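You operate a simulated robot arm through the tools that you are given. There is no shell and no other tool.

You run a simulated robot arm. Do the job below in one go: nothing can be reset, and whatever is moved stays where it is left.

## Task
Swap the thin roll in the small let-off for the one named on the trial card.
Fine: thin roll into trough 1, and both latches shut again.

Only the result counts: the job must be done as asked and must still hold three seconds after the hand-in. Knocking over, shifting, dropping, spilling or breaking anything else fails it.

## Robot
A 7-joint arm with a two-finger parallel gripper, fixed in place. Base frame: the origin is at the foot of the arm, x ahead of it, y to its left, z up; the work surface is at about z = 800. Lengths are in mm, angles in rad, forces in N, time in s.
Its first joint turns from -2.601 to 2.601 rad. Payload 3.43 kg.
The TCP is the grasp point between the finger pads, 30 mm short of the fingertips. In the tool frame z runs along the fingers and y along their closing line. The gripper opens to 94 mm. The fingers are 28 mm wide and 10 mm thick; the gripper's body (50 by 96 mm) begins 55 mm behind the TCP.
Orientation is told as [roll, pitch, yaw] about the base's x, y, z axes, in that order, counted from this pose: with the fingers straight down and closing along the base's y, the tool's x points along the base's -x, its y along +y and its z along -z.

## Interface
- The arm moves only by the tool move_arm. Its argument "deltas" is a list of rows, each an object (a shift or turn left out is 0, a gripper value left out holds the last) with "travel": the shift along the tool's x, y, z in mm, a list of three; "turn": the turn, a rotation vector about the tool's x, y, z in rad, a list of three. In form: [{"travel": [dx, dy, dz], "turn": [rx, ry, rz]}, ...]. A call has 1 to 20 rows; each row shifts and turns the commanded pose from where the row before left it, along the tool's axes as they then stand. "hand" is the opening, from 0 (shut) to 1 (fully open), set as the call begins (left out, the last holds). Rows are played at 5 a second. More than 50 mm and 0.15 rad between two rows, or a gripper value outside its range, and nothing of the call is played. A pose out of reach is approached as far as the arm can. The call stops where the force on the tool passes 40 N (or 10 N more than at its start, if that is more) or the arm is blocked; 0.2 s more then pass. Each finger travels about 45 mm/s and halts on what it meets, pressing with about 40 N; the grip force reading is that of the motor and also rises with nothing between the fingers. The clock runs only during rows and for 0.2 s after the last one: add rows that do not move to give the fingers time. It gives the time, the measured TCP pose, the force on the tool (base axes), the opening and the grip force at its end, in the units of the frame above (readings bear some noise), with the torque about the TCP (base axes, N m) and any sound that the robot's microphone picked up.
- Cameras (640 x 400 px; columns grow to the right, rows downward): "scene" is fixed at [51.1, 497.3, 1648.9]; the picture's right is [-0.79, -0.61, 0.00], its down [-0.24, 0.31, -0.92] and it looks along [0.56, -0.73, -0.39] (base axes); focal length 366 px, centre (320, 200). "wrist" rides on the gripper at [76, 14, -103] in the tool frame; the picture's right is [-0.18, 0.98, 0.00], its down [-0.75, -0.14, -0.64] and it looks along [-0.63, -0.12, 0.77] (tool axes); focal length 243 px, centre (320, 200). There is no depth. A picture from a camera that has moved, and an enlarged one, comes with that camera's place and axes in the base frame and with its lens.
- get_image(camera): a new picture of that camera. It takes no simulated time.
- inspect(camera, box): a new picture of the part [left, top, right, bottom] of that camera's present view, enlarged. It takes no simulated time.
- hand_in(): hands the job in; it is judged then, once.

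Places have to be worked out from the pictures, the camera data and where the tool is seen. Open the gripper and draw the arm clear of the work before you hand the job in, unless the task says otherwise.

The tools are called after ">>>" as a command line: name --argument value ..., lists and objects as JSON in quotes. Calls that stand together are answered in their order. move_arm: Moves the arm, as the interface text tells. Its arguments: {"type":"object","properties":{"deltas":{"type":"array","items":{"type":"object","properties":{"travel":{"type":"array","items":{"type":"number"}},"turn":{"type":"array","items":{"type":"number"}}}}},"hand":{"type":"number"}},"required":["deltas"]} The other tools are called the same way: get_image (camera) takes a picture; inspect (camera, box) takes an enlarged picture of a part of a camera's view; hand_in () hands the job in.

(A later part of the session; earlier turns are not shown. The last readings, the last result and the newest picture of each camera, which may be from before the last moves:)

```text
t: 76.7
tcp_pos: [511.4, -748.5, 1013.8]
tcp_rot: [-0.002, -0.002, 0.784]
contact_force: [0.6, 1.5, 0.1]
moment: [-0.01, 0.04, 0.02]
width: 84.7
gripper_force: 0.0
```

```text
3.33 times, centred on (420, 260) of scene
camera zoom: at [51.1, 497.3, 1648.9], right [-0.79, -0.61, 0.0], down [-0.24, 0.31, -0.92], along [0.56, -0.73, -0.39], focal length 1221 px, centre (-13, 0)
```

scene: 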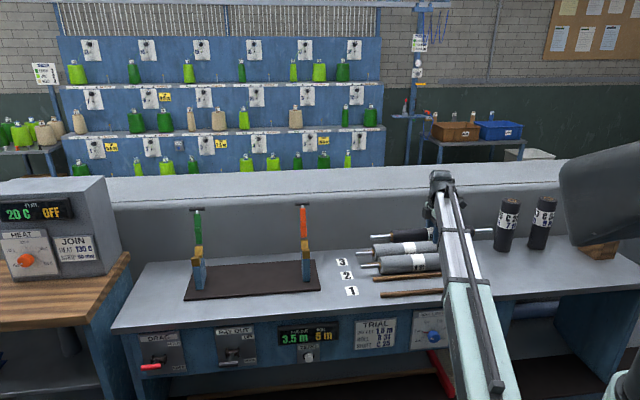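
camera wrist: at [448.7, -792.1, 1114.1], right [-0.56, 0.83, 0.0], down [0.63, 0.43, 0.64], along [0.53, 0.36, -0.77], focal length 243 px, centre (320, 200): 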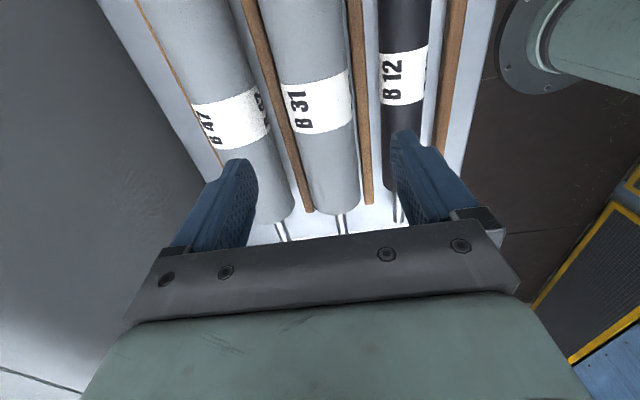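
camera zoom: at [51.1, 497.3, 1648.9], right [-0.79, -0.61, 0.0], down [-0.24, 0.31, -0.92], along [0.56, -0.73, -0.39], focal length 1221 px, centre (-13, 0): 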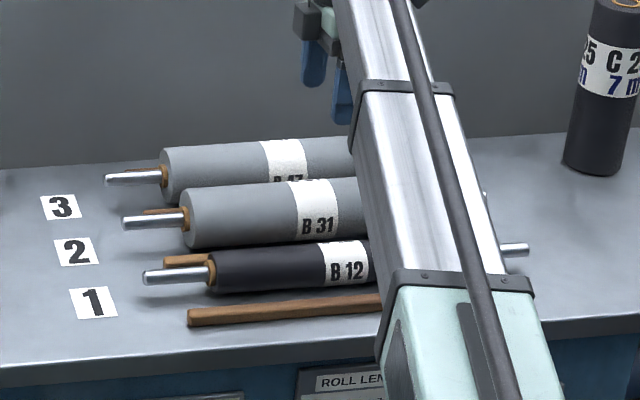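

B 31 axis is about d≈896.5, middle s≈−164, diameter about 72 mm. I'll align, lower to just above it, and check that the fingers straddle it.

>>> move_arm --deltas '[{"travel": [-1.7, -2.8, 5]}, {"travel": [-1.7, -2.8, 15]}, {"travel": [0, 0, 25]}, {"travel": [0, 0, 25]}, {"travel": [0, 0, 20]}, {"travel": [0, 0, 8]}, {}]'

>>> get_image --camera "wrist"

>>> inspect --camera "wrist" --box '[180, 40, 480, 240]'

```text
t: 78.3
tcp_pos: [518.4, -749.3, 914.0]
tcp_rot: [0.001, 0.0, 0.786]
contact_force: [-0.1, 0.1, 0.8]
moment: [-0.02, -0.01, 0.03]
width: 84.8
gripper_force: 0.2
```

```text
taken
camera wrist: at [454.9, -793.5, 1015.8], right [-0.56, 0.83, 0.0], down [0.63, 0.43, 0.64], along [0.53, 0.36, -0.77], focal length 243 px, centre (320, 200)
```

wrist: 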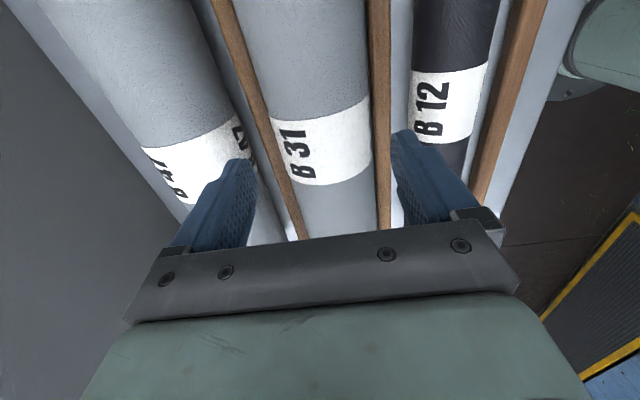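

```text
2.00 times, centred on (330, 140) of wrist
camera zoom: at [454.9, -793.5, 1015.8], right [-0.56, 0.83, 0.0], down [0.63, 0.43, 0.64], along [0.53, 0.36, -0.77], focal length 485 px, centre (300, 320)
```

zoom: 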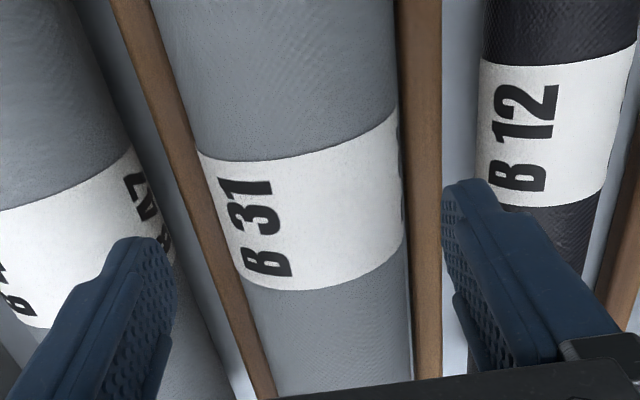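

Nearly centred (1 mm shift needed). Lowering to z≈850 so the tips stay above the rail tops while straddling the roll.

>>> move_arm --deltas '[{"travel": [0, 1.2, 6]}, {"travel": [0, 0, 14]}, {"travel": [0, 0, 16]}, {"travel": [0, 0, 14]}, {"travel": [0, 0, 9]}, {"travel": [0, 0, 4]}, {}]'

>>> get_image --camera "wrist"

>>> inspect --camera "scene" --box '[360, 220, 460, 300]'

```text
t: 79.9
tcp_pos: [516.7, -749.2, 851.6]
tcp_rot: [0.002, 0.001, 0.783]
contact_force: [-0.5, 0.4, 0.5]
moment: [0.01, -0.01, 0.01]
width: 84.4
gripper_force: 0.0
```

```text
taken
camera wrist: at [453.9, -792.6, 953.1], right [-0.56, 0.83, 0.0], down [0.63, 0.43, 0.64], along [0.53, 0.36, -0.77], focal length 243 px, centre (320, 200)
```

wrist: 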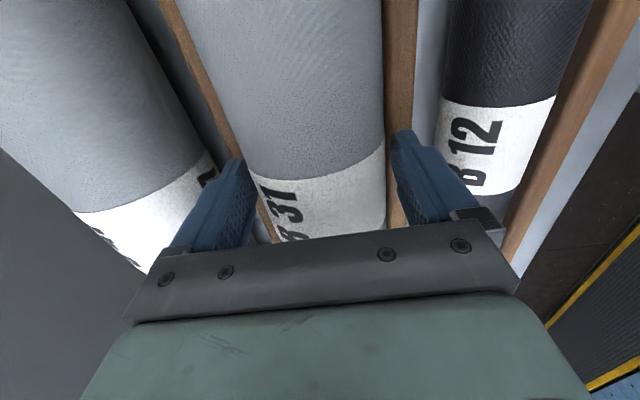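

```text
5.00 times, centred on (410, 260) of scene
camera zoom: at [51.1, 497.3, 1648.9], right [-0.79, -0.61, 0.0], down [-0.24, 0.31, -0.92], along [0.56, -0.73, -0.39], focal length 1831 px, centre (-130, -100)
```

zoom: 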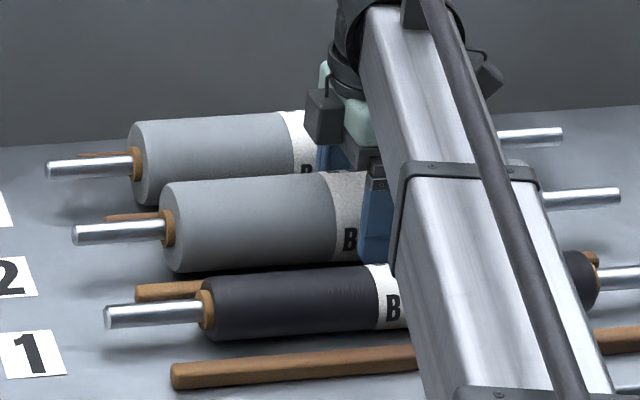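

Straddling B 31 with no contact. Closing.

>>> move_arm --deltas '[{}, {}, {}, {}]' --hand 0.5

>>> move_arm --deltas '[{"travel": [0, 0, -2]}, {"travel": [0, 0, -4]}, {"travel": [0, 0, -8]}, {"travel": [0, 0, -8]}, {}, {}]'

>>> get_image --camera "wrist"

>>> inspect --camera "scene" --box '[360, 220, 460, 300]'

```text
t: 80.9
tcp_pos: [517.0, -749.2, 851.2]
tcp_rot: [0.0, 0.001, 0.785]
contact_force: [-0.6, 0.5, 0.3]
moment: [0.0, 0.01, 0.41]
width: 71.3
gripper_force: 39.7
```

```text
t: 82.3
tcp_pos: [517.4, -749.0, 873.3]
tcp_rot: [0.0, 0.0, 0.785]
contact_force: [-0.3, 0.0, -9.5]
moment: [-0.02, 0.06, 0.0]
width: 71.4
gripper_force: 40.0
```

```text
taken
camera wrist: at [454.0, -793.2, 974.9], right [-0.56, 0.83, 0.0], down [0.63, 0.43, 0.64], along [0.53, 0.36, -0.77], focal length 243 px, centre (320, 200)
```

wrist: 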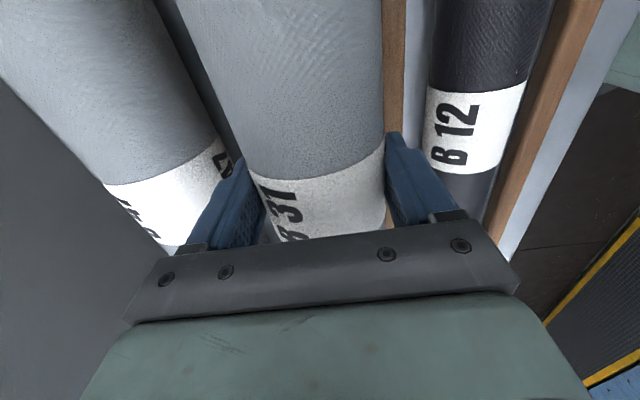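

```text
5.00 times, centred on (410, 260) of scene
camera zoom: at [51.1, 497.3, 1648.9], right [-0.79, -0.61, 0.0], down [-0.24, 0.31, -0.92], along [0.56, -0.73, -0.39], focal length 1831 px, centre (-130, -100)
```

zoom: 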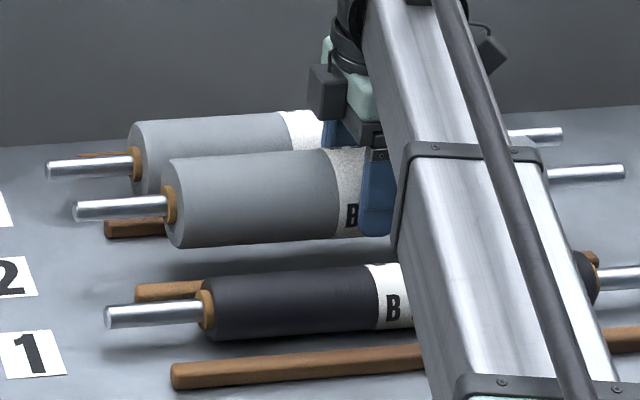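

B 31 lifts cleanly (about 9.5 N, 71 mm diameter, axis about 15.5 mm below TCP). Raising it and shifting to the near side before carrying it along.

>>> move_arm --deltas '[{"travel": [0, 0, -10]}, {"travel": [0, 0, -20]}, {"travel": [0, 0, -30]}, {"travel": [0, 0, -35]}, {"travel": [0, 0, -35]}, {"travel": [0, 5, -22]}, {"travel": [0, 15, -10]}, {"travel": [0, 22, 0]}, {"travel": [0, 22, 0]}, {"travel": [0, 20, 0]}, {"travel": [-5, 10, 0]}, {"travel": [-15, 4, 0]}, {"travel": [-25, 0, 0]}, {"travel": [-30, 0, 0]}, {"travel": [-30, 0, 0]}, {"travel": [-30, 0, 0]}, {"travel": [-30, 0, 0]}, {"travel": [-20, 0, 0]}, {"travel": [-8, 0, 0]}, {}]'

>>> get_image --camera "scene"

>>> get_image --camera "wrist"

```text
t: 86.5
tcp_pos: [584.0, -542.8, 1035.1]
tcp_rot: [0.001, 0.001, 0.782]
contact_force: [0.3, 0.1, -9.5]
moment: [0.01, 0.03, 0.02]
width: 71.3
gripper_force: 40.1
```

```text
taken
```

scene: 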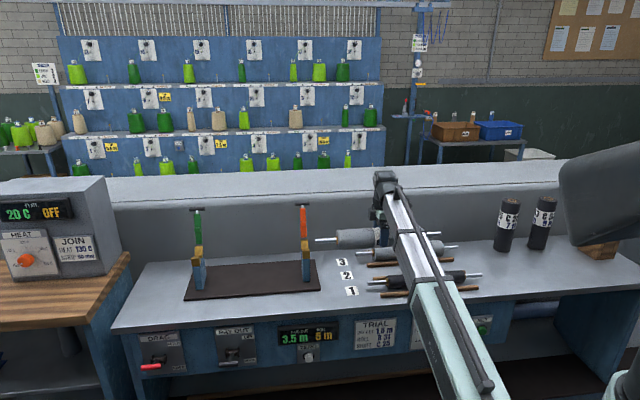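

```text
taken
camera wrist: at [521.5, -586.8, 1136.9], right [-0.56, 0.83, 0.0], down [0.63, 0.43, 0.64], along [0.53, 0.36, -0.77], focal length 243 px, centre (320, 200)
```

wrist: 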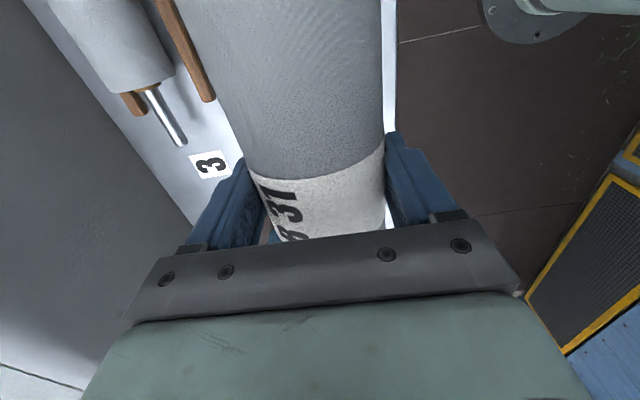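

Carrying on along to the let-off's s position, still on its near side.

>>> move_arm --deltas '[{"travel": [-10, 0, 0]}, {"travel": [-20, 0, 0]}, {"travel": [-30, 0, 0]}, {"travel": [-30, 0, 0]}, {"travel": [-30, 0, 0]}, {"travel": [-30, 0, 0]}, {"travel": [-30, 0, 0]}, {"travel": [-30, 0, 0]}, {"travel": [-30, 0, 0]}, {"travel": [-30, 0, 0]}, {"travel": [-30, 0, 0]}, {"travel": [-30, 0, 0]}, {"travel": [-30, 0, 0]}, {"travel": [-30, 0, 0]}, {"travel": [-30, 0, 0]}, {"travel": [-22, 0, 0]}, {"travel": [-10, 0, 0]}, {"travel": [-4.5, 0, 0]}, {}]'

>>> get_image --camera "scene"

>>> inspect --camera "scene" --box '[160, 190, 340, 310]'

```text
t: 90.5
tcp_pos: [908.0, -221.4, 1035.6]
tcp_rot: [-0.001, -0.002, 0.781]
contact_force: [0.4, -0.8, -9.2]
moment: [-0.03, 0.04, 0.03]
width: 71.2
gripper_force: 39.8
```

```text
taken
```

scene: 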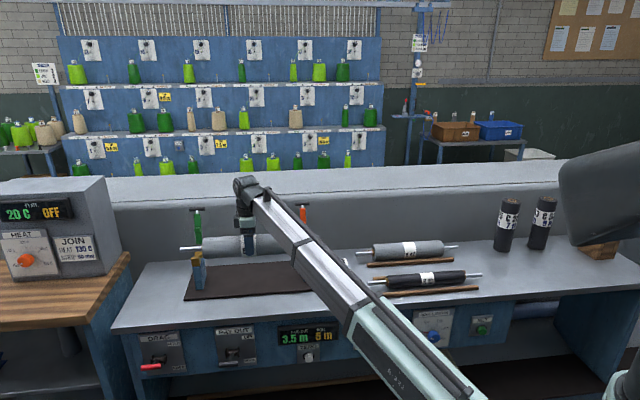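

```text
3.33 times, centred on (250, 250) of scene
camera zoom: at [51.1, 497.3, 1648.9], right [-0.79, -0.61, 0.0], down [-0.24, 0.31, -0.92], along [0.56, -0.73, -0.39], focal length 1221 px, centre (553, 33)
```

zoom: 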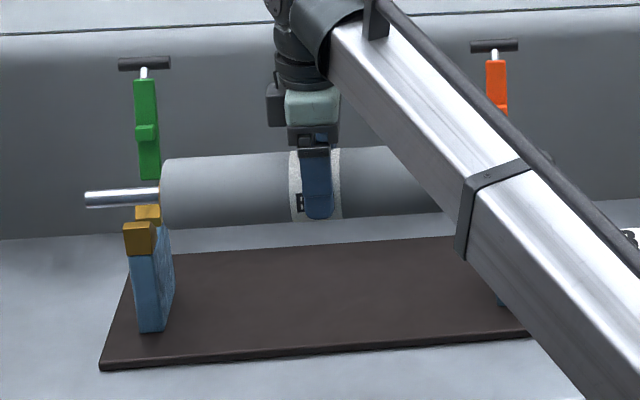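

Aligned in s (shaft end at about 712, same as the old roll). Moving out over the saddles and lowering to just above them.

>>> move_arm --deltas '[{"travel": [0, -5, 0], "turn": [0, 0, -0.003]}, {"travel": [0, -15, 0]}, {"travel": [0, -20, 0]}, {"travel": [0, -20, 0]}, {"travel": [0, -20, 0]}, {"travel": [0, -15, 0]}, {"travel": [0, -7.6, 5]}, {"travel": [0, 0, 15]}, {"travel": [0, 0, 20]}, {"travel": [0, 0, 15]}, {"travel": [0, 0, 8]}, {}]'

>>> inspect --camera "scene" --box '[160, 190, 340, 310]'

>>> get_image --camera "wrist"

>>> inspect --camera "scene" --box '[175, 230, 235, 280]'

```text
t: 93.1
tcp_pos: [982.2, -294.2, 971.1]
tcp_rot: [-0.001, 0.0, 0.785]
contact_force: [0.1, -0.5, -9.4]
moment: [-0.03, 0.04, -0.05]
width: 71.2
gripper_force: 40.4
```

```text
3.33 times, centred on (250, 250) of scene
camera zoom: at [51.1, 497.3, 1648.9], right [-0.79, -0.61, 0.0], down [-0.24, 0.31, -0.92], along [0.56, -0.73, -0.39], focal length 1221 px, centre (553, 33)
```

zoom: 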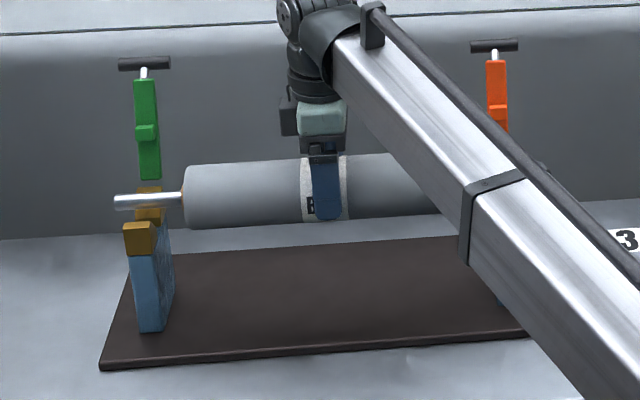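

```text
taken
camera wrist: at [918.8, -338.0, 1073.3], right [-0.57, 0.82, 0.0], down [0.63, 0.43, 0.64], along [0.53, 0.36, -0.77], focal length 243 px, centre (320, 200)
```

wrist: 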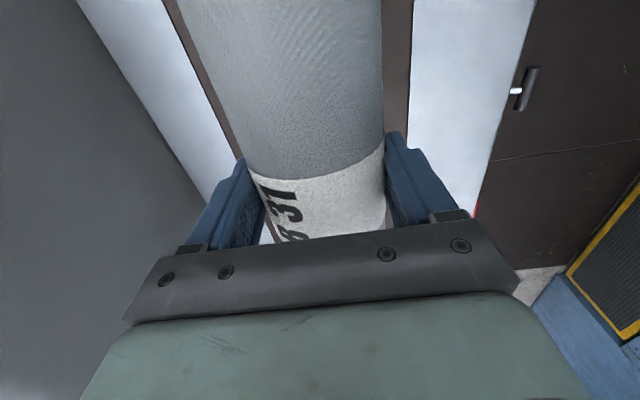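

```text
8.00 times, centred on (205, 255) of scene
camera zoom: at [51.1, 497.3, 1648.9], right [-0.79, -0.61, 0.0], down [-0.24, 0.31, -0.92], along [0.56, -0.73, -0.39], focal length 2930 px, centre (1240, -240)
```

zoom: 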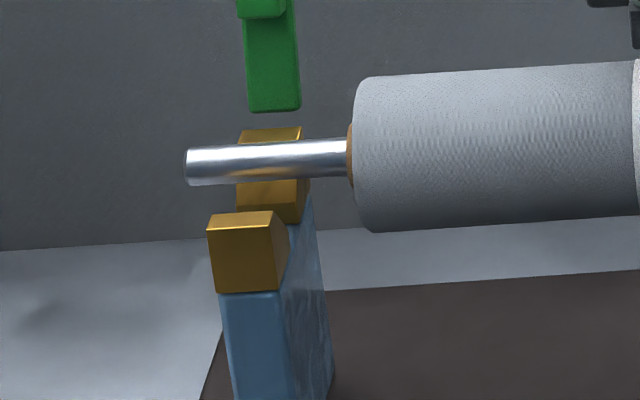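

Shaft ends are above the notches. Lowering slowly into the saddles, watching for contact.

>>> move_arm --deltas '[{"travel": [0, 0.7, 4]}, {"travel": [0, 0, 7]}, {"travel": [0, 0, 7]}, {"travel": [0, 0, 5]}, {"travel": [0, 0, 3]}, {}]'

>>> inspect --camera "scene" --box '[175, 230, 235, 280]'

```text
t: 94.5
tcp_pos: [981.3, -293.9, 946.7]
tcp_rot: [-0.002, -0.001, 0.786]
contact_force: [0.3, 0.6, -9.0]
moment: [0.01, 0.04, 0.0]
width: 71.2
gripper_force: 39.5
```

```text
8.00 times, centred on (205, 255) of scene
camera zoom: at [51.1, 497.3, 1648.9], right [-0.79, -0.61, 0.0], down [-0.24, 0.31, -0.92], along [0.56, -0.73, -0.39], focal length 2930 px, centre (1240, -240)
```

zoom: 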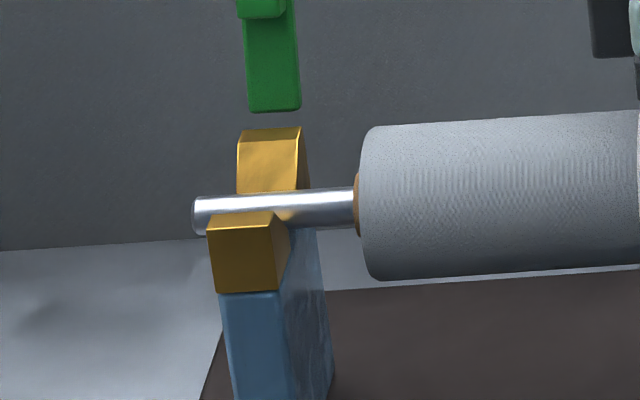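

Going into the notch. Continuing 1 mm at a time until the load transfers.

>>> move_arm --deltas '[{"travel": [0, 0, 1]}, {"travel": [0, 0, 1]}, {"travel": [0, 0, 1]}, {}]'

>>> move_arm --deltas '[{"travel": [0, 0, 1]}, {"travel": [0, 0, 1]}, {}]'

>>> move_arm --deltas '[{"travel": [0, 0, 1]}, {}]'

```text
t: 95.5
tcp_pos: [980.4, -293.2, 942.2]
tcp_rot: [0.0, 0.001, 0.785]
contact_force: [0.0, -0.3, -10.2]
moment: [0.0, 0.03, -0.02]
width: 71.3
gripper_force: 39.9
```

```text
t: 96.3
tcp_pos: [980.1, -293.7, 940.7]
tcp_rot: [0.001, -0.001, 0.786]
contact_force: [-0.2, -0.3, -9.1]
moment: [-0.02, -0.01, 0.03]
width: 71.1
gripper_force: 40.0
```

```text
t: 96.9
tcp_pos: [980.5, -293.9, 940.4]
tcp_rot: [-0.001, 0.0, 0.785]
contact_force: [-0.6, -0.8, -6.1]
moment: [0.49, -0.51, 0.12]
width: 71.4
gripper_force: 39.6
```

First contact at z≈940 as predicted (one end first). A bit more to seat both ends.

>>> move_arm --deltas '[{"travel": [0, 0, 0.7]}, {}]'

>>> move_arm --deltas '[{"travel": [0, 0, 0.7]}, {}]'

>>> inspect --camera "scene" --box '[160, 220, 340, 310]'

```text
t: 97.5
tcp_pos: [979.5, -293.4, 939.7]
tcp_rot: [0.0, 0.002, 0.786]
contact_force: [2.1, -1.0, 3.2]
moment: [0.0, -0.07, -0.12]
width: 70.9
gripper_force: 39.9
```

```text
t: 98.1
tcp_pos: [980.2, -294.1, 939.9]
tcp_rot: [-0.002, -0.001, 0.784]
contact_force: [4.3, -1.9, 15.1]
moment: [-0.26, 0.13, 0.07]
width: 71.1
gripper_force: 40.0
```

```text
3.56 times, centred on (250, 265) of scene
camera zoom: at [51.1, 497.3, 1648.9], right [-0.79, -0.61, 0.0], down [-0.24, 0.31, -0.92], along [0.56, -0.73, -0.39], focal length 1302 px, centre (569, -31)
```

zoom: 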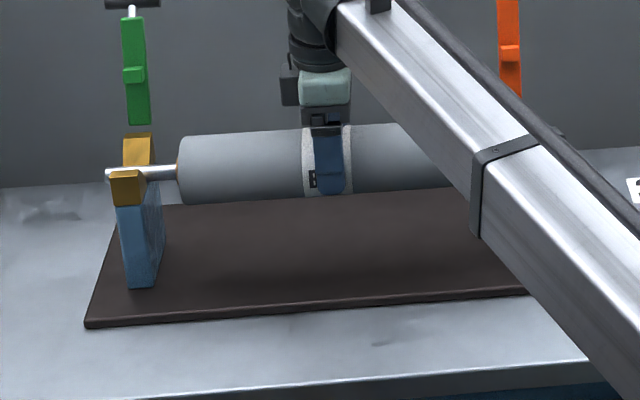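

Both ends are seated (upward reaction, moment balanced). Releasing and lifting off.

>>> move_arm --deltas '[{"travel": [0, 0, -0.8]}, {}]'

>>> move_arm --deltas '[{}, {}, {}, {"travel": [0, 0, -5]}, {"travel": [0, 0, -12]}, {"travel": [0, 0, -20]}, {"travel": [0, 0, -25]}, {"travel": [0, 0, -30]}, {"travel": [0, 0, -30]}, {"travel": [0, 0, -30]}, {}]' --hand 1.0

>>> inspect --camera "scene" --box '[160, 190, 340, 310]'

>>> get_image --camera "wrist"

```text
t: 98.7
tcp_pos: [980.4, -293.7, 940.6]
tcp_rot: [0.0, 0.0, 0.787]
contact_force: [3.5, -3.6, 11.6]
moment: [0.03, -0.21, -0.02]
width: 71.0
gripper_force: 40.0
```

```text
t: 101.1
tcp_pos: [979.6, -292.5, 1091.0]
tcp_rot: [0.0, 0.0, 0.786]
contact_force: [-0.5, 0.4, -0.1]
moment: [-0.01, 0.01, 0.0]
width: 94.0
gripper_force: 0.0
```

```text
3.33 times, centred on (250, 250) of scene
camera zoom: at [51.1, 497.3, 1648.9], right [-0.79, -0.61, 0.0], down [-0.24, 0.31, -0.92], along [0.56, -0.73, -0.39], focal length 1221 px, centre (553, 33)
```

zoom: 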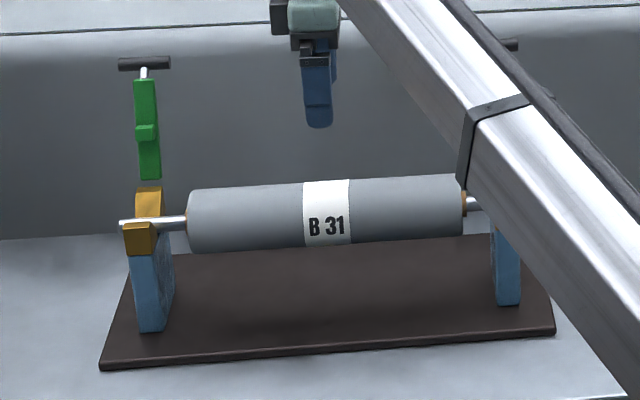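

```text
taken
camera wrist: at [917.3, -337.0, 1193.1], right [-0.57, 0.82, 0.0], down [0.63, 0.43, 0.64], along [0.53, 0.36, -0.77], focal length 243 px, centre (320, 200)
```

wrist: 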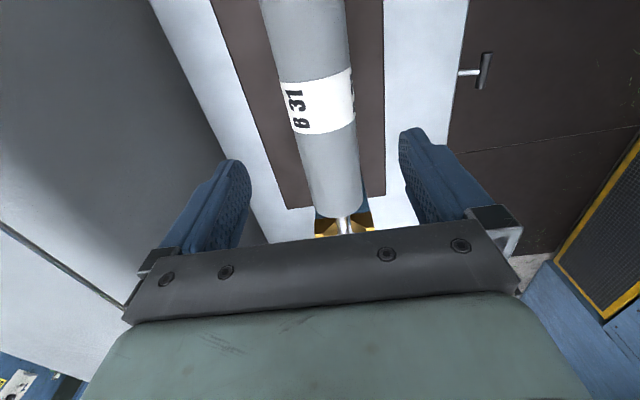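

B 31 is seated in the let-off. Next I'll turn the tool back and go to the open orange latch, retracing the earlier retreat pose.

>>> move_arm --deltas '[{"travel": [0, 0, -6], "turn": [0, 0, 0.071]}, {"travel": [0, 0, -6], "turn": [0, 0, 0.15]}, {"travel": [0, 0, -6], "turn": [0, 0, 0.15]}, {"travel": [0, 0, -6], "turn": [0, 0, 0.15]}, {"travel": [0, 0, -6], "turn": [0, 0, 0.15]}, {"travel": [0, 0, -6], "turn": [0, 0, 0.15]}, {"travel": [0, 0, -6], "turn": [0, 0, 0.15]}, {"travel": [0, 0, -6], "turn": [0, 0, 0.15]}, {"travel": [0, 0, -6], "turn": [0, 0, 0.15]}, {"travel": [0, 0, -6], "turn": [0, 0, 0.15]}, {"travel": [0, 0, -4], "turn": [0, 0, 0.15]}, {}]'

>>> move_arm --deltas '[{"travel": [-5, -15, 0]}, {"travel": [-10, -30, 0]}, {"travel": [-10, -35, 0]}, {"travel": [-15, -35, 0]}, {"travel": [-15, -35, 0]}, {"travel": [-15, -30, 0]}, {"travel": [-5, -15, 0]}, {"turn": [0, -0.1, 0]}, {"turn": [0, -0.1, 0]}, {"turn": [0, -0.1, 0]}, {"turn": [0, -0.1, 0]}, {}]'

>>> get_image --camera "wrist"

>>> get_image --camera "scene"

```text
t: 103.7
tcp_pos: [979.8, -294.2, 1156.8]
tcp_rot: [0.0, -0.001, -0.787]
contact_force: [0.7, 0.2, -1.2]
moment: [0.0, -0.02, 0.01]
width: 93.8
gripper_force: 0.0
```

```text
t: 106.3
tcp_pos: [896.0, -484.2, 1156.6]
tcp_rot: [0.0, -0.399, -0.784]
contact_force: [0.0, 0.8, 0.1]
moment: [-0.01, 0.0, 0.0]
width: 94.3
gripper_force: 0.1
```

```text
taken
camera wrist: at [829.0, -396.2, 1220.1], right [0.81, 0.58, 0.07], down [0.21, -0.41, 0.89], along [0.54, -0.71, -0.46], focal length 243 px, centre (320, 200)
```

wrist: 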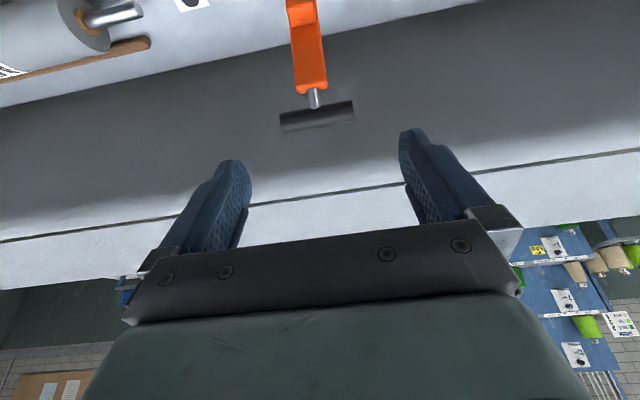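

```text
taken
```

scene: 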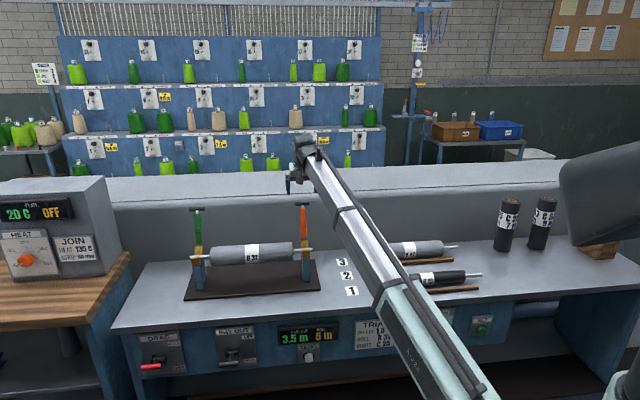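

The view matches the earlier retreat pose. Approaching along the finger axis to straddle the orange handle, then closing.

>>> move_arm --deltas '[{"travel": [1.5, 0, 10]}, {"travel": [0, 0, 20]}, {"travel": [0, 0, 22]}, {"travel": [0, 0, 18]}, {"travel": [0, 0, 10]}, {"travel": [0, 0, 3]}, {}]'

>>> inspect --camera "wrist" --box '[220, 100, 430, 240]'

```text
t: 107.9
tcp_pos: [917.4, -506.0, 1078.3]
tcp_rot: [0.0, -0.4, -0.784]
contact_force: [-0.1, -0.2, 0.0]
moment: [0.02, 0.02, 0.0]
width: 94.1
gripper_force: 0.0
```

```text
2.86 times, centred on (325, 170) of wrist
camera zoom: at [850.6, -418.9, 1142.6], right [0.81, 0.58, 0.07], down [0.21, -0.41, 0.88], along [0.54, -0.71, -0.46], focal length 693 px, centre (306, 286)
```

zoom: 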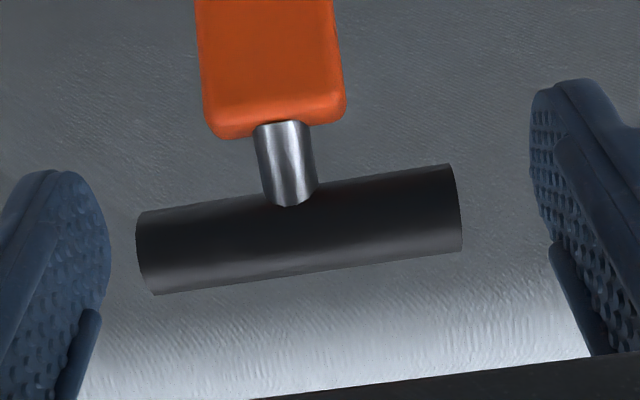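

Slight trim toward the handle (about 4 mm deeper, 1 mm toward −s), then close.

>>> move_arm --deltas '[{"travel": [1, -1, 2]}, {"travel": [0, 0, 2]}, {}]'

>>> move_arm --deltas '[{}, {}, {}, {}]' --hand 0.3

>>> inspect --camera "wrist" --box '[220, 100, 430, 240]'

```text
t: 108.7
tcp_pos: [917.5, -508.2, 1075.4]
tcp_rot: [0.001, -0.398, -0.784]
contact_force: [-0.1, -0.3, 0.2]
moment: [-0.01, 0.02, 0.03]
width: 93.8
gripper_force: 0.0
```

```text
t: 109.7
tcp_pos: [917.8, -507.5, 1074.5]
tcp_rot: [0.0, -0.399, -0.783]
contact_force: [2.3, 2.2, -1.1]
moment: [0.03, -0.07, 0.01]
width: 71.2
gripper_force: 44.7
```

```text
2.86 times, centred on (325, 170) of wrist
camera zoom: at [850.6, -419.5, 1138.5], right [0.81, 0.58, 0.07], down [0.21, -0.41, 0.88], along [0.54, -0.7, -0.46], focal length 693 px, centre (306, 286)
```

zoom: 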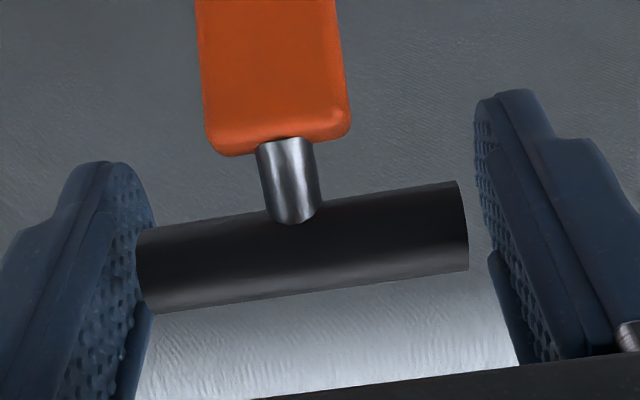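

Handle gripped (71 mm). Now swinging the orange latch back along the arc toward closed, first through vertical, checking forces.

>>> move_arm --deltas '[{"travel": [5, 0, -4.7]}, {"travel": [5, 0, -4.7]}, {"travel": [11, 0, -8.2]}, {"travel": [11.8, 0, -7]}, {"travel": [12.4, 0, -5.8]}, {"travel": [13, 0, -4.4]}, {"travel": [13.4, 0, -3]}, {}]'

>>> inspect --camera "scene" --box '[270, 170, 370, 270]'

>>> get_image --camera "wrist"

```text
t: 111.5
tcp_pos: [861.5, -450.1, 1081.7]
tcp_rot: [0.001, -0.4, -0.785]
contact_force: [9.2, -2.3, 0.6]
moment: [-0.69, -0.88, -0.02]
width: 71.0
gripper_force: 44.5
```

```text
4.00 times, centred on (320, 220) of scene
camera zoom: at [51.1, 497.3, 1648.9], right [-0.79, -0.61, 0.0], down [-0.24, 0.31, -0.92], along [0.56, -0.73, -0.39], focal length 1465 px, centre (320, 120)
```

zoom: 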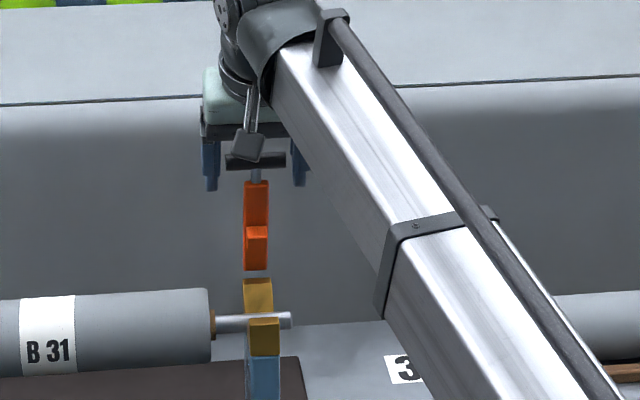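

```text
taken
camera wrist: at [793.3, -362.2, 1146.3], right [0.81, 0.58, 0.07], down [0.21, -0.41, 0.88], along [0.54, -0.7, -0.46], focal length 243 px, centre (320, 200)
```

wrist: 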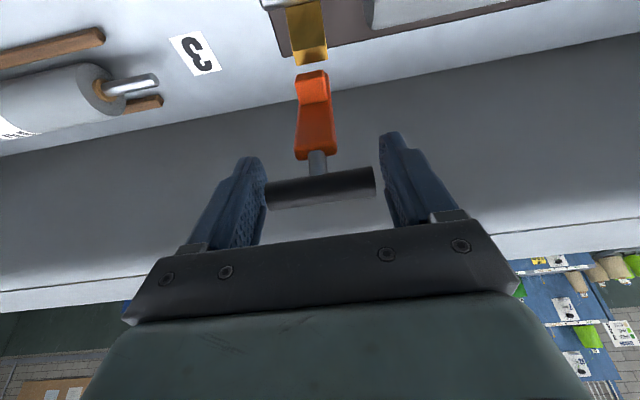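

Forces are low and it is past vertical on the way down. Continuing while bringing the tool upright.

>>> move_arm --deltas '[{"travel": [13.6, 0, -1.7], "turn": [0, 0.0333, 0]}, {"travel": [13.7, 0, 0.3], "turn": [0, 0.0333, 0]}, {"travel": [13.5, 0, 2.1], "turn": [0, 0.0333, 0]}, {"travel": [13.1, 0, 4.0], "turn": [0, 0.0333, 0]}, {"travel": [12.4, 0, 5.7], "turn": [0, 0.0333, 0]}, {"travel": [11.6, 0, 7.4], "turn": [0, 0.0333, 0]}, {}]'

>>> inspect --camera "scene" --box '[270, 180, 370, 280]'

```text
t: 113.1
tcp_pos: [810.5, -402.0, 1041.2]
tcp_rot: [0.0, -0.198, -0.784]
contact_force: [6.9, 2.2, 8.5]
moment: [-0.84, -0.76, -0.08]
width: 71.4
gripper_force: 44.7
```

```text
4.00 times, centred on (320, 230) of scene
camera zoom: at [51.1, 497.3, 1648.9], right [-0.79, -0.61, 0.0], down [-0.24, 0.31, -0.92], along [0.56, -0.73, -0.39], focal length 1465 px, centre (320, 80)
```

zoom: 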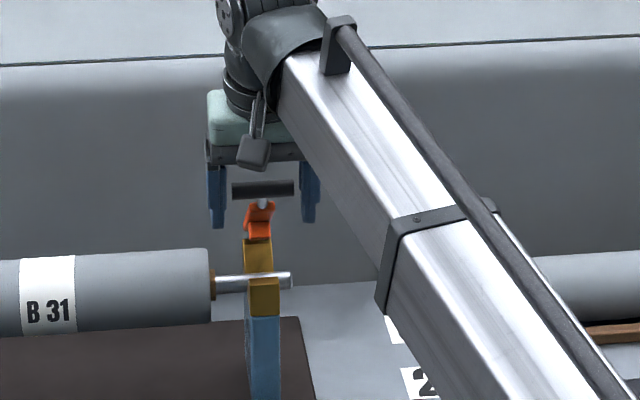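

Tracking well. Finishing the closing arc, slowing near the end.

>>> move_arm --deltas '[{"travel": [10.4, 0, 8.9], "turn": [0, 0.0333, 0]}, {"travel": [9.1, 0, 10.2], "turn": [0, 0.0333, 0]}, {"travel": [7.6, 0, 11.4], "turn": [0, 0.0333, 0]}, {"travel": [6.0, 0, 12.4], "turn": [0, 0.0333, 0]}, {"travel": [4.2, 0, 13], "turn": [0, 0.0333, 0]}, {}]'

>>> inspect --camera "scene" --box '[270, 200, 370, 290]'

```text
t: 114.5
tcp_pos: [789.2, -379.1, 980.0]
tcp_rot: [-0.001, -0.031, -0.783]
contact_force: [0.6, 12.8, 10.3]
moment: [-0.81, -0.86, 0.12]
width: 71.1
gripper_force: 45.2
```

```text
4.44 times, centred on (320, 245) of scene
camera zoom: at [51.1, 497.3, 1648.9], right [-0.79, -0.61, 0.0], down [-0.24, 0.31, -0.92], along [0.56, -0.73, -0.39], focal length 1628 px, centre (320, 0)
```

zoom: 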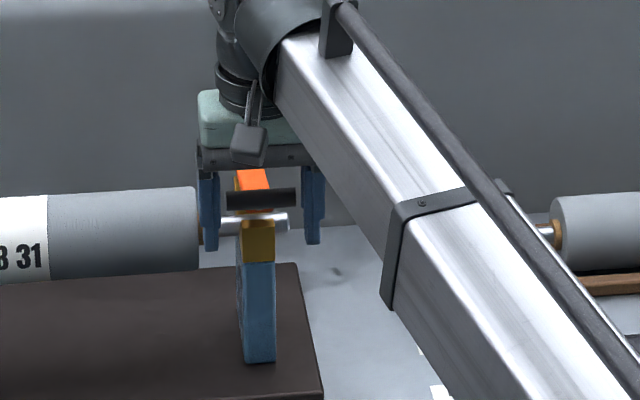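

>>> move_arm --deltas '[{"travel": [0.8, 0, 4], "turn": [0, 0.02, 0]}, {"travel": [0.5, 0, 4]}, {"travel": [0.3, 0, 2.5]}, {}]'

>>> move_arm --deltas '[{"travel": [0, 0, 1.5]}, {}]'

>>> move_arm --deltas '[{"travel": [0, 0, 1.5]}, {}]'

>>> inspect --camera "scene" --box '[270, 210, 350, 280]'

```text
t: 115.5
tcp_pos: [789.4, -379.1, 969.4]
tcp_rot: [0.0, -0.014, -0.785]
contact_force: [-4.0, 24.7, 10.3]
moment: [-0.83, -0.71, 0.13]
width: 71.2
gripper_force: 45.0
```

```text
t: 116.1
tcp_pos: [788.0, -378.5, 968.9]
tcp_rot: [-0.001, -0.012, -0.784]
contact_force: [-6.4, 28.1, 11.9]
moment: [-1.03, -0.71, 0.2]
width: 71.3
gripper_force: 44.9
```

```text
t: 116.7
tcp_pos: [788.4, -379.1, 967.6]
tcp_rot: [0.0, -0.01, -0.783]
contact_force: [-8.3, 28.6, 9.7]
moment: [-0.95, -0.75, 0.19]
width: 71.1
gripper_force: 44.8
```

```text
5.71 times, centred on (310, 245) of scene
camera zoom: at [51.1, 497.3, 1648.9], right [-0.79, -0.61, 0.0], down [-0.24, 0.31, -0.92], along [0.56, -0.73, -0.39], focal length 2093 px, centre (377, -57)
```

zoom: 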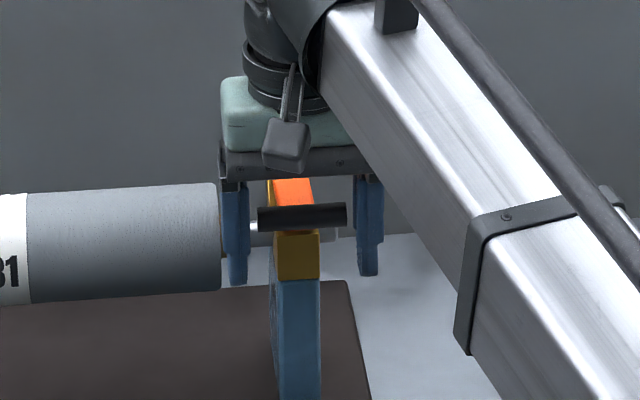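

The latch is nearly down; there's a lateral preload so I'll ease toward me by 2 mm and +s by 1 mm, then press down the remaining few mm.

>>> move_arm --deltas '[{"travel": [1, 0.5, 0]}, {"travel": [1, 0.5, 1]}, {}]'

>>> move_arm --deltas '[{"travel": [0.5, 0, 1.5]}, {}]'

>>> move_arm --deltas '[{"travel": [0, 0, 1.5]}, {}]'

```text
t: 117.5
tcp_pos: [786.9, -378.7, 966.3]
tcp_rot: [-0.001, -0.015, -0.786]
contact_force: [-4.9, 10.6, 11.2]
moment: [-0.98, -1.0, 0.11]
width: 70.9
gripper_force: 45.3
```

```text
t: 118.1
tcp_pos: [787.9, -378.8, 964.2]
tcp_rot: [0.0, -0.017, -0.784]
contact_force: [-0.7, 0.3, 9.0]
moment: [-1.01, -0.87, -0.2]
width: 71.1
gripper_force: 44.9
```

```text
t: 118.7
tcp_pos: [787.7, -377.8, 961.6]
tcp_rot: [0.0, -0.014, -0.785]
contact_force: [0.3, -4.0, 8.3]
moment: [-0.91, -0.82, -0.12]
width: 70.9
gripper_force: 44.6
```

>>> inspect --camera "wrist" --box '[230, 120, 420, 240]'

>>> inspect --camera "scene" --box '[280, 225, 340, 295]'

```text
3.33 times, centred on (325, 180) of wrist
camera zoom: at [744.3, -313.0, 1062.4], right [0.82, 0.57, 0.0], down [0.43, -0.63, 0.65], along [0.37, -0.54, -0.76], focal length 809 px, centre (303, 267)
```

zoom: 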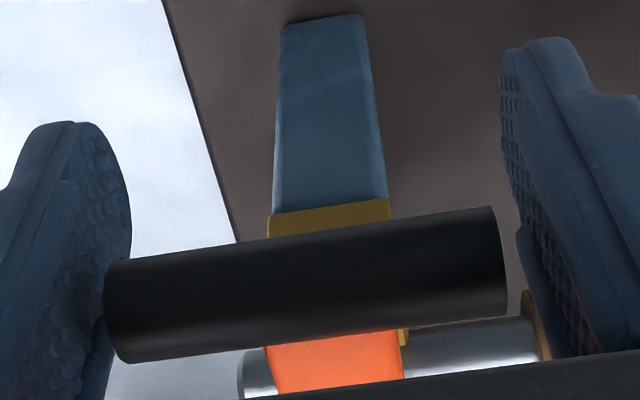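

```text
5.71 times, centred on (310, 260) of scene
camera zoom: at [51.1, 497.3, 1648.9], right [-0.79, -0.61, 0.0], down [-0.24, 0.31, -0.92], along [0.56, -0.73, -0.39], focal length 2093 px, centre (377, -143)
```

zoom: 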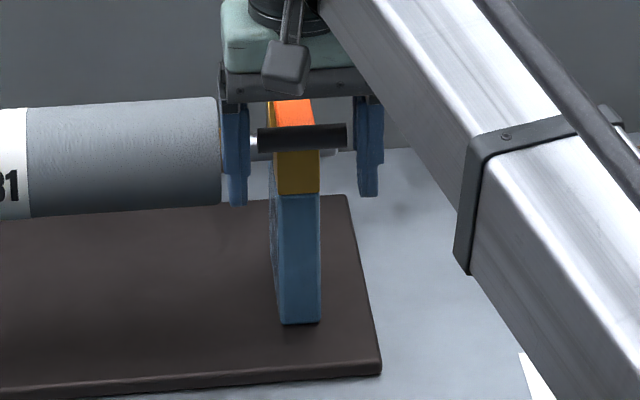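

The handle is still about 6 mm above its closed height and moving with me without slipping. Continuing down gently until it seats.

>>> move_arm --deltas '[{"travel": [0.2, 0, 1.5]}, {"travel": [0.2, 0, 1.5]}, {}]'

>>> move_arm --deltas '[{"travel": [0, 0, 1.5]}, {}]'

>>> move_arm --deltas '[{"travel": [0, 0, 1.5]}, {}]'

>>> inspect --camera "scene" --box '[280, 225, 340, 295]'

```text
t: 119.5
tcp_pos: [786.7, -377.5, 958.4]
tcp_rot: [0.0, -0.014, -0.786]
contact_force: [1.0, -8.2, 9.2]
moment: [-0.76, -0.9, 0.12]
width: 70.8
gripper_force: 45.0
```

```text
t: 120.1
tcp_pos: [787.5, -377.0, 957.8]
tcp_rot: [0.0, -0.014, -0.784]
contact_force: [0.5, -9.6, 8.0]
moment: [-0.82, -0.79, -0.03]
width: 70.9
gripper_force: 45.1
```

```text
t: 120.7
tcp_pos: [787.7, -378.3, 956.8]
tcp_rot: [-0.001, -0.013, -0.787]
contact_force: [-3.6, -11.6, 14.2]
moment: [-0.34, -0.49, 0.02]
width: 70.9
gripper_force: 44.8
```

```text
5.71 times, centred on (310, 260) of scene
camera zoom: at [51.1, 497.3, 1648.9], right [-0.79, -0.61, 0.0], down [-0.24, 0.31, -0.92], along [0.56, -0.73, -0.39], focal length 2093 px, centre (377, -143)
```

zoom: 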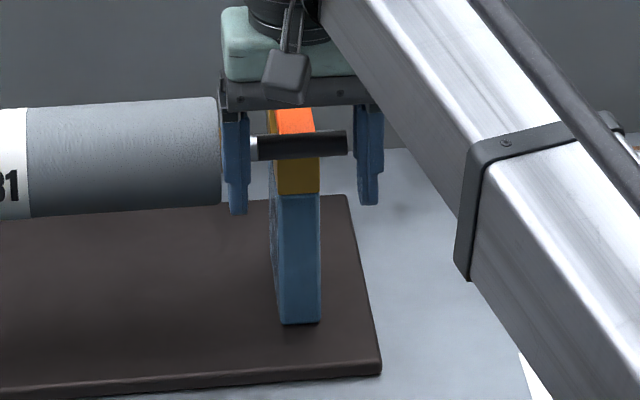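

Handle is back at its original closed height and the resistance is rising. One more small press to confirm it's on its stop.

>>> move_arm --deltas '[{"travel": [0, 0, 1]}, {}]'

>>> move_arm --deltas '[{"travel": [0, 0, 1]}, {}]'

```text
t: 121.3
tcp_pos: [787.8, -377.2, 956.6]
tcp_rot: [0.001, -0.015, -0.785]
contact_force: [-3.4, -12.3, 29.7]
moment: [-0.48, -0.26, 0.05]
width: 71.1
gripper_force: 45.1
```

```text
t: 121.9
tcp_pos: [788.2, -376.9, 954.8]
tcp_rot: [0.001, -0.013, -0.785]
contact_force: [-3.1, -14.6, 39.1]
moment: [0.02, 0.07, 0.02]
width: 71.2
gripper_force: 44.6
```

Firm stop, so the orange latch is shut. Backing off the pressure, opening, and lifting clear.

>>> move_arm --deltas '[{"travel": [0, 0, -1]}, {"travel": [0, 0, -1]}, {}]'

>>> move_arm --deltas '[{}, {}, {}, {"travel": [0, 0, -6]}, {"travel": [0, 0, -15]}, {"travel": [0, 0, -25]}, {"travel": [0, 0, -35]}, {"travel": [0, 0, -40]}, {"travel": [0, 0, -40]}, {"travel": [0, 0, -25]}, {}]' --hand 1.0

>>> get_image --camera "wrist"

>>> inspect --camera "scene" --box '[170, 190, 350, 310]'

```text
t: 122.7
tcp_pos: [787.4, -377.3, 955.5]
tcp_rot: [0.0, -0.013, -0.786]
contact_force: [-3.8, -13.0, 12.4]
moment: [0.65, 0.15, -0.13]
width: 71.2
gripper_force: 45.2
```

```text
t: 125.1
tcp_pos: [785.2, -375.7, 1141.9]
tcp_rot: [-0.001, -0.014, -0.783]
contact_force: [-1.0, -0.1, 0.4]
moment: [-0.02, -0.02, 0.0]
width: 94.1
gripper_force: 0.1
```

```text
taken
camera wrist: at [741.6, -311.2, 1242.7], right [0.82, 0.57, 0.0], down [0.43, -0.63, 0.65], along [0.37, -0.54, -0.76], focal length 243 px, centre (320, 200)
```

wrist: 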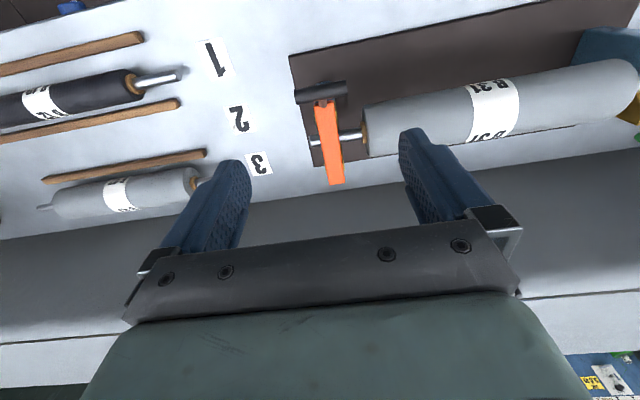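

```text
3.33 times, centred on (260, 250) of scene
camera zoom: at [51.1, 497.3, 1648.9], right [-0.79, -0.61, 0.0], down [-0.24, 0.31, -0.92], along [0.56, -0.73, -0.39], focal length 1221 px, centre (520, 33)
```

zoom: 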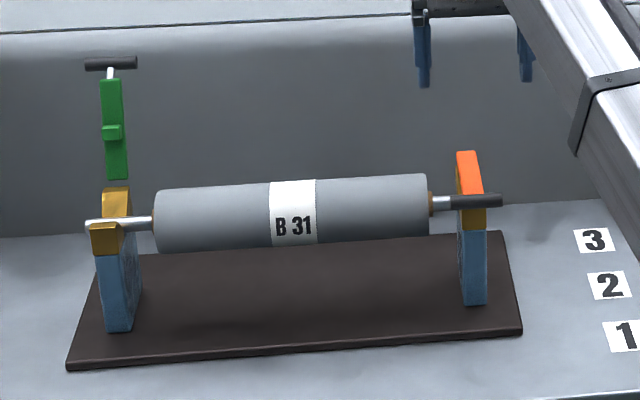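

Orange latch is shut over the shaft, with B 31 in place. Now heading to the green latch, reversing the earlier retreat (tilting outward on the way).

>>> move_arm --deltas '[{"travel": [-15, 0, 0]}, {"travel": [-30, 0, 5]}, {"travel": [-35, 0, 5]}, {"travel": [-24, 10, 4], "turn": [0, -0.03, 0]}, {"travel": [0, 30, 0], "turn": [0, -0.08, 0]}, {"travel": [0, 36, 0], "turn": [0, -0.09, 0]}, {"travel": [0, 36, 0], "turn": [0, -0.09, 0]}, {"travel": [0, 36, 0], "turn": [0, -0.09, 0]}, {"travel": [0, 36, 0], "turn": [0, -0.09, 0]}, {"travel": [0, 36, 0], "turn": [0, -0.09, 0]}, {"travel": [0, 36, 0], "turn": [0, -0.09, 0]}, {"travel": [0, 36, 0], "turn": [0, -0.09, 0]}, {"travel": [0, 36, 0], "turn": [0, -0.09, 0]}, {"travel": [0, 36, 0], "turn": [0, -0.09, 0]}, {"travel": [0, 26, 0], "turn": [0, -0.06, 0]}, {"travel": [0, 10, 0]}, {}]'

>>> get_image --camera "wrist"

>>> get_image --camera "scene"

```text
t: 128.7
tcp_pos: [1142.1, -166.6, 1129.4]
tcp_rot: [-0.001, -0.996, -0.784]
contact_force: [0.7, -0.2, 0.0]
moment: [0.01, 0.01, -0.01]
width: 94.2
gripper_force: 0.1
```

```text
taken
camera wrist: at [1063.4, -65.5, 1120.4], right [0.77, 0.62, 0.15], down [-0.19, -0.01, 0.98], along [0.61, -0.78, 0.11], focal length 243 px, centre (320, 200)
```

wrist: 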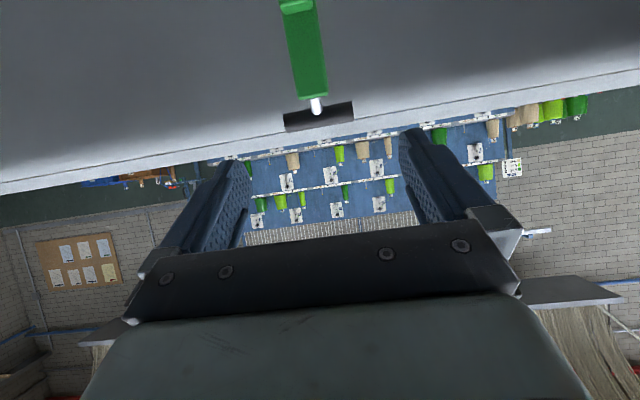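

```text
taken
```

scene: 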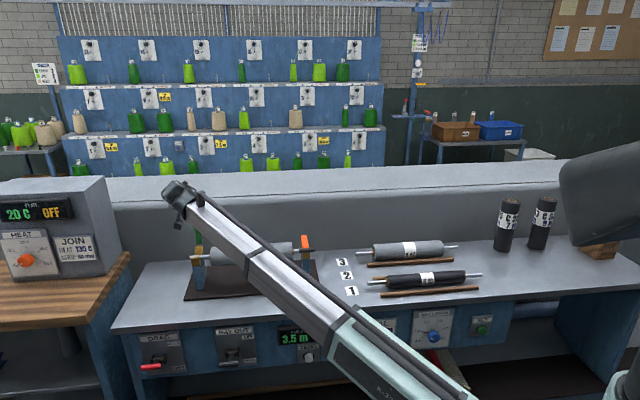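

Lined up on the green handle. Approaching along the finger axis.

>>> move_arm --deltas '[{"travel": [0.5, 0, 10]}, {"travel": [0, 0, 22]}, {"travel": [0, 0, 25]}, {"travel": [0, 0, 20]}, {"travel": [0, 0, 12]}, {"travel": [0, 0, 4]}, {}]'

>>> inspect --camera "wrist" --box '[220, 100, 430, 240]'

```text
t: 130.3
tcp_pos: [1198.3, -220.2, 1078.2]
tcp_rot: [0.001, -0.994, -0.785]
contact_force: [0.4, -0.5, 0.5]
moment: [0.0, -0.01, 0.0]
width: 94.0
gripper_force: 0.0
```

```text
2.86 times, centred on (325, 170) of wrist
camera zoom: at [1118.5, -120.4, 1068.9], right [0.77, 0.62, 0.15], down [-0.19, -0.01, 0.98], along [0.61, -0.78, 0.11], focal length 693 px, centre (306, 286)
```

zoom: 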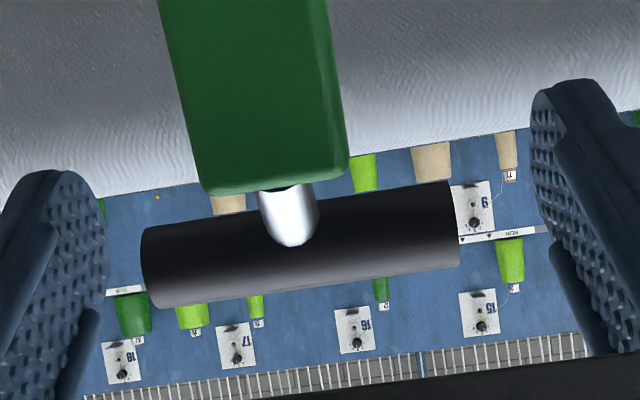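

Trim a little deeper and close.

>>> move_arm --deltas '[{"travel": [0, -1, 2]}, {"travel": [0, 0, 2]}, {}]'

>>> move_arm --deltas '[{}, {}, {}, {}]' --hand 0.3

>>> inspect --camera "wrist" --box '[220, 100, 430, 240]'

```text
t: 131.1
tcp_pos: [1199.9, -222.7, 1074.8]
tcp_rot: [0.001, -0.992, -0.785]
contact_force: [-0.1, -0.2, 0.3]
moment: [-0.01, -0.03, 0.0]
width: 93.9
gripper_force: 0.1
```

```text
t: 132.1
tcp_pos: [1198.6, -223.8, 1074.5]
tcp_rot: [0.0, -0.995, -0.785]
contact_force: [0.1, 0.2, 0.0]
moment: [0.01, -0.04, 0.04]
width: 71.5
gripper_force: 45.3
```

```text
2.86 times, centred on (325, 170) of wrist
camera zoom: at [1120.1, -123.3, 1067.0], right [0.77, 0.62, 0.15], down [-0.19, -0.01, 0.98], along [0.62, -0.78, 0.11], focal length 693 px, centre (306, 286)
```

zoom: 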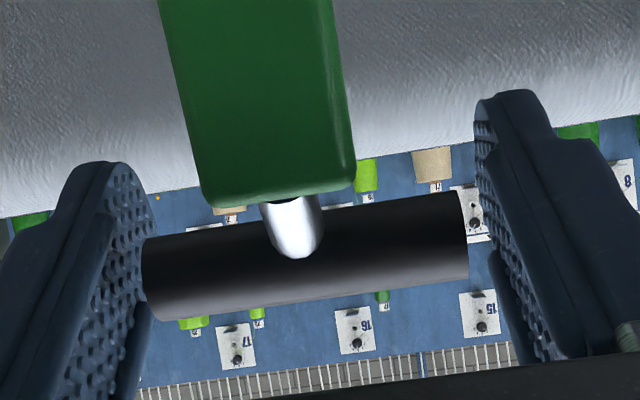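

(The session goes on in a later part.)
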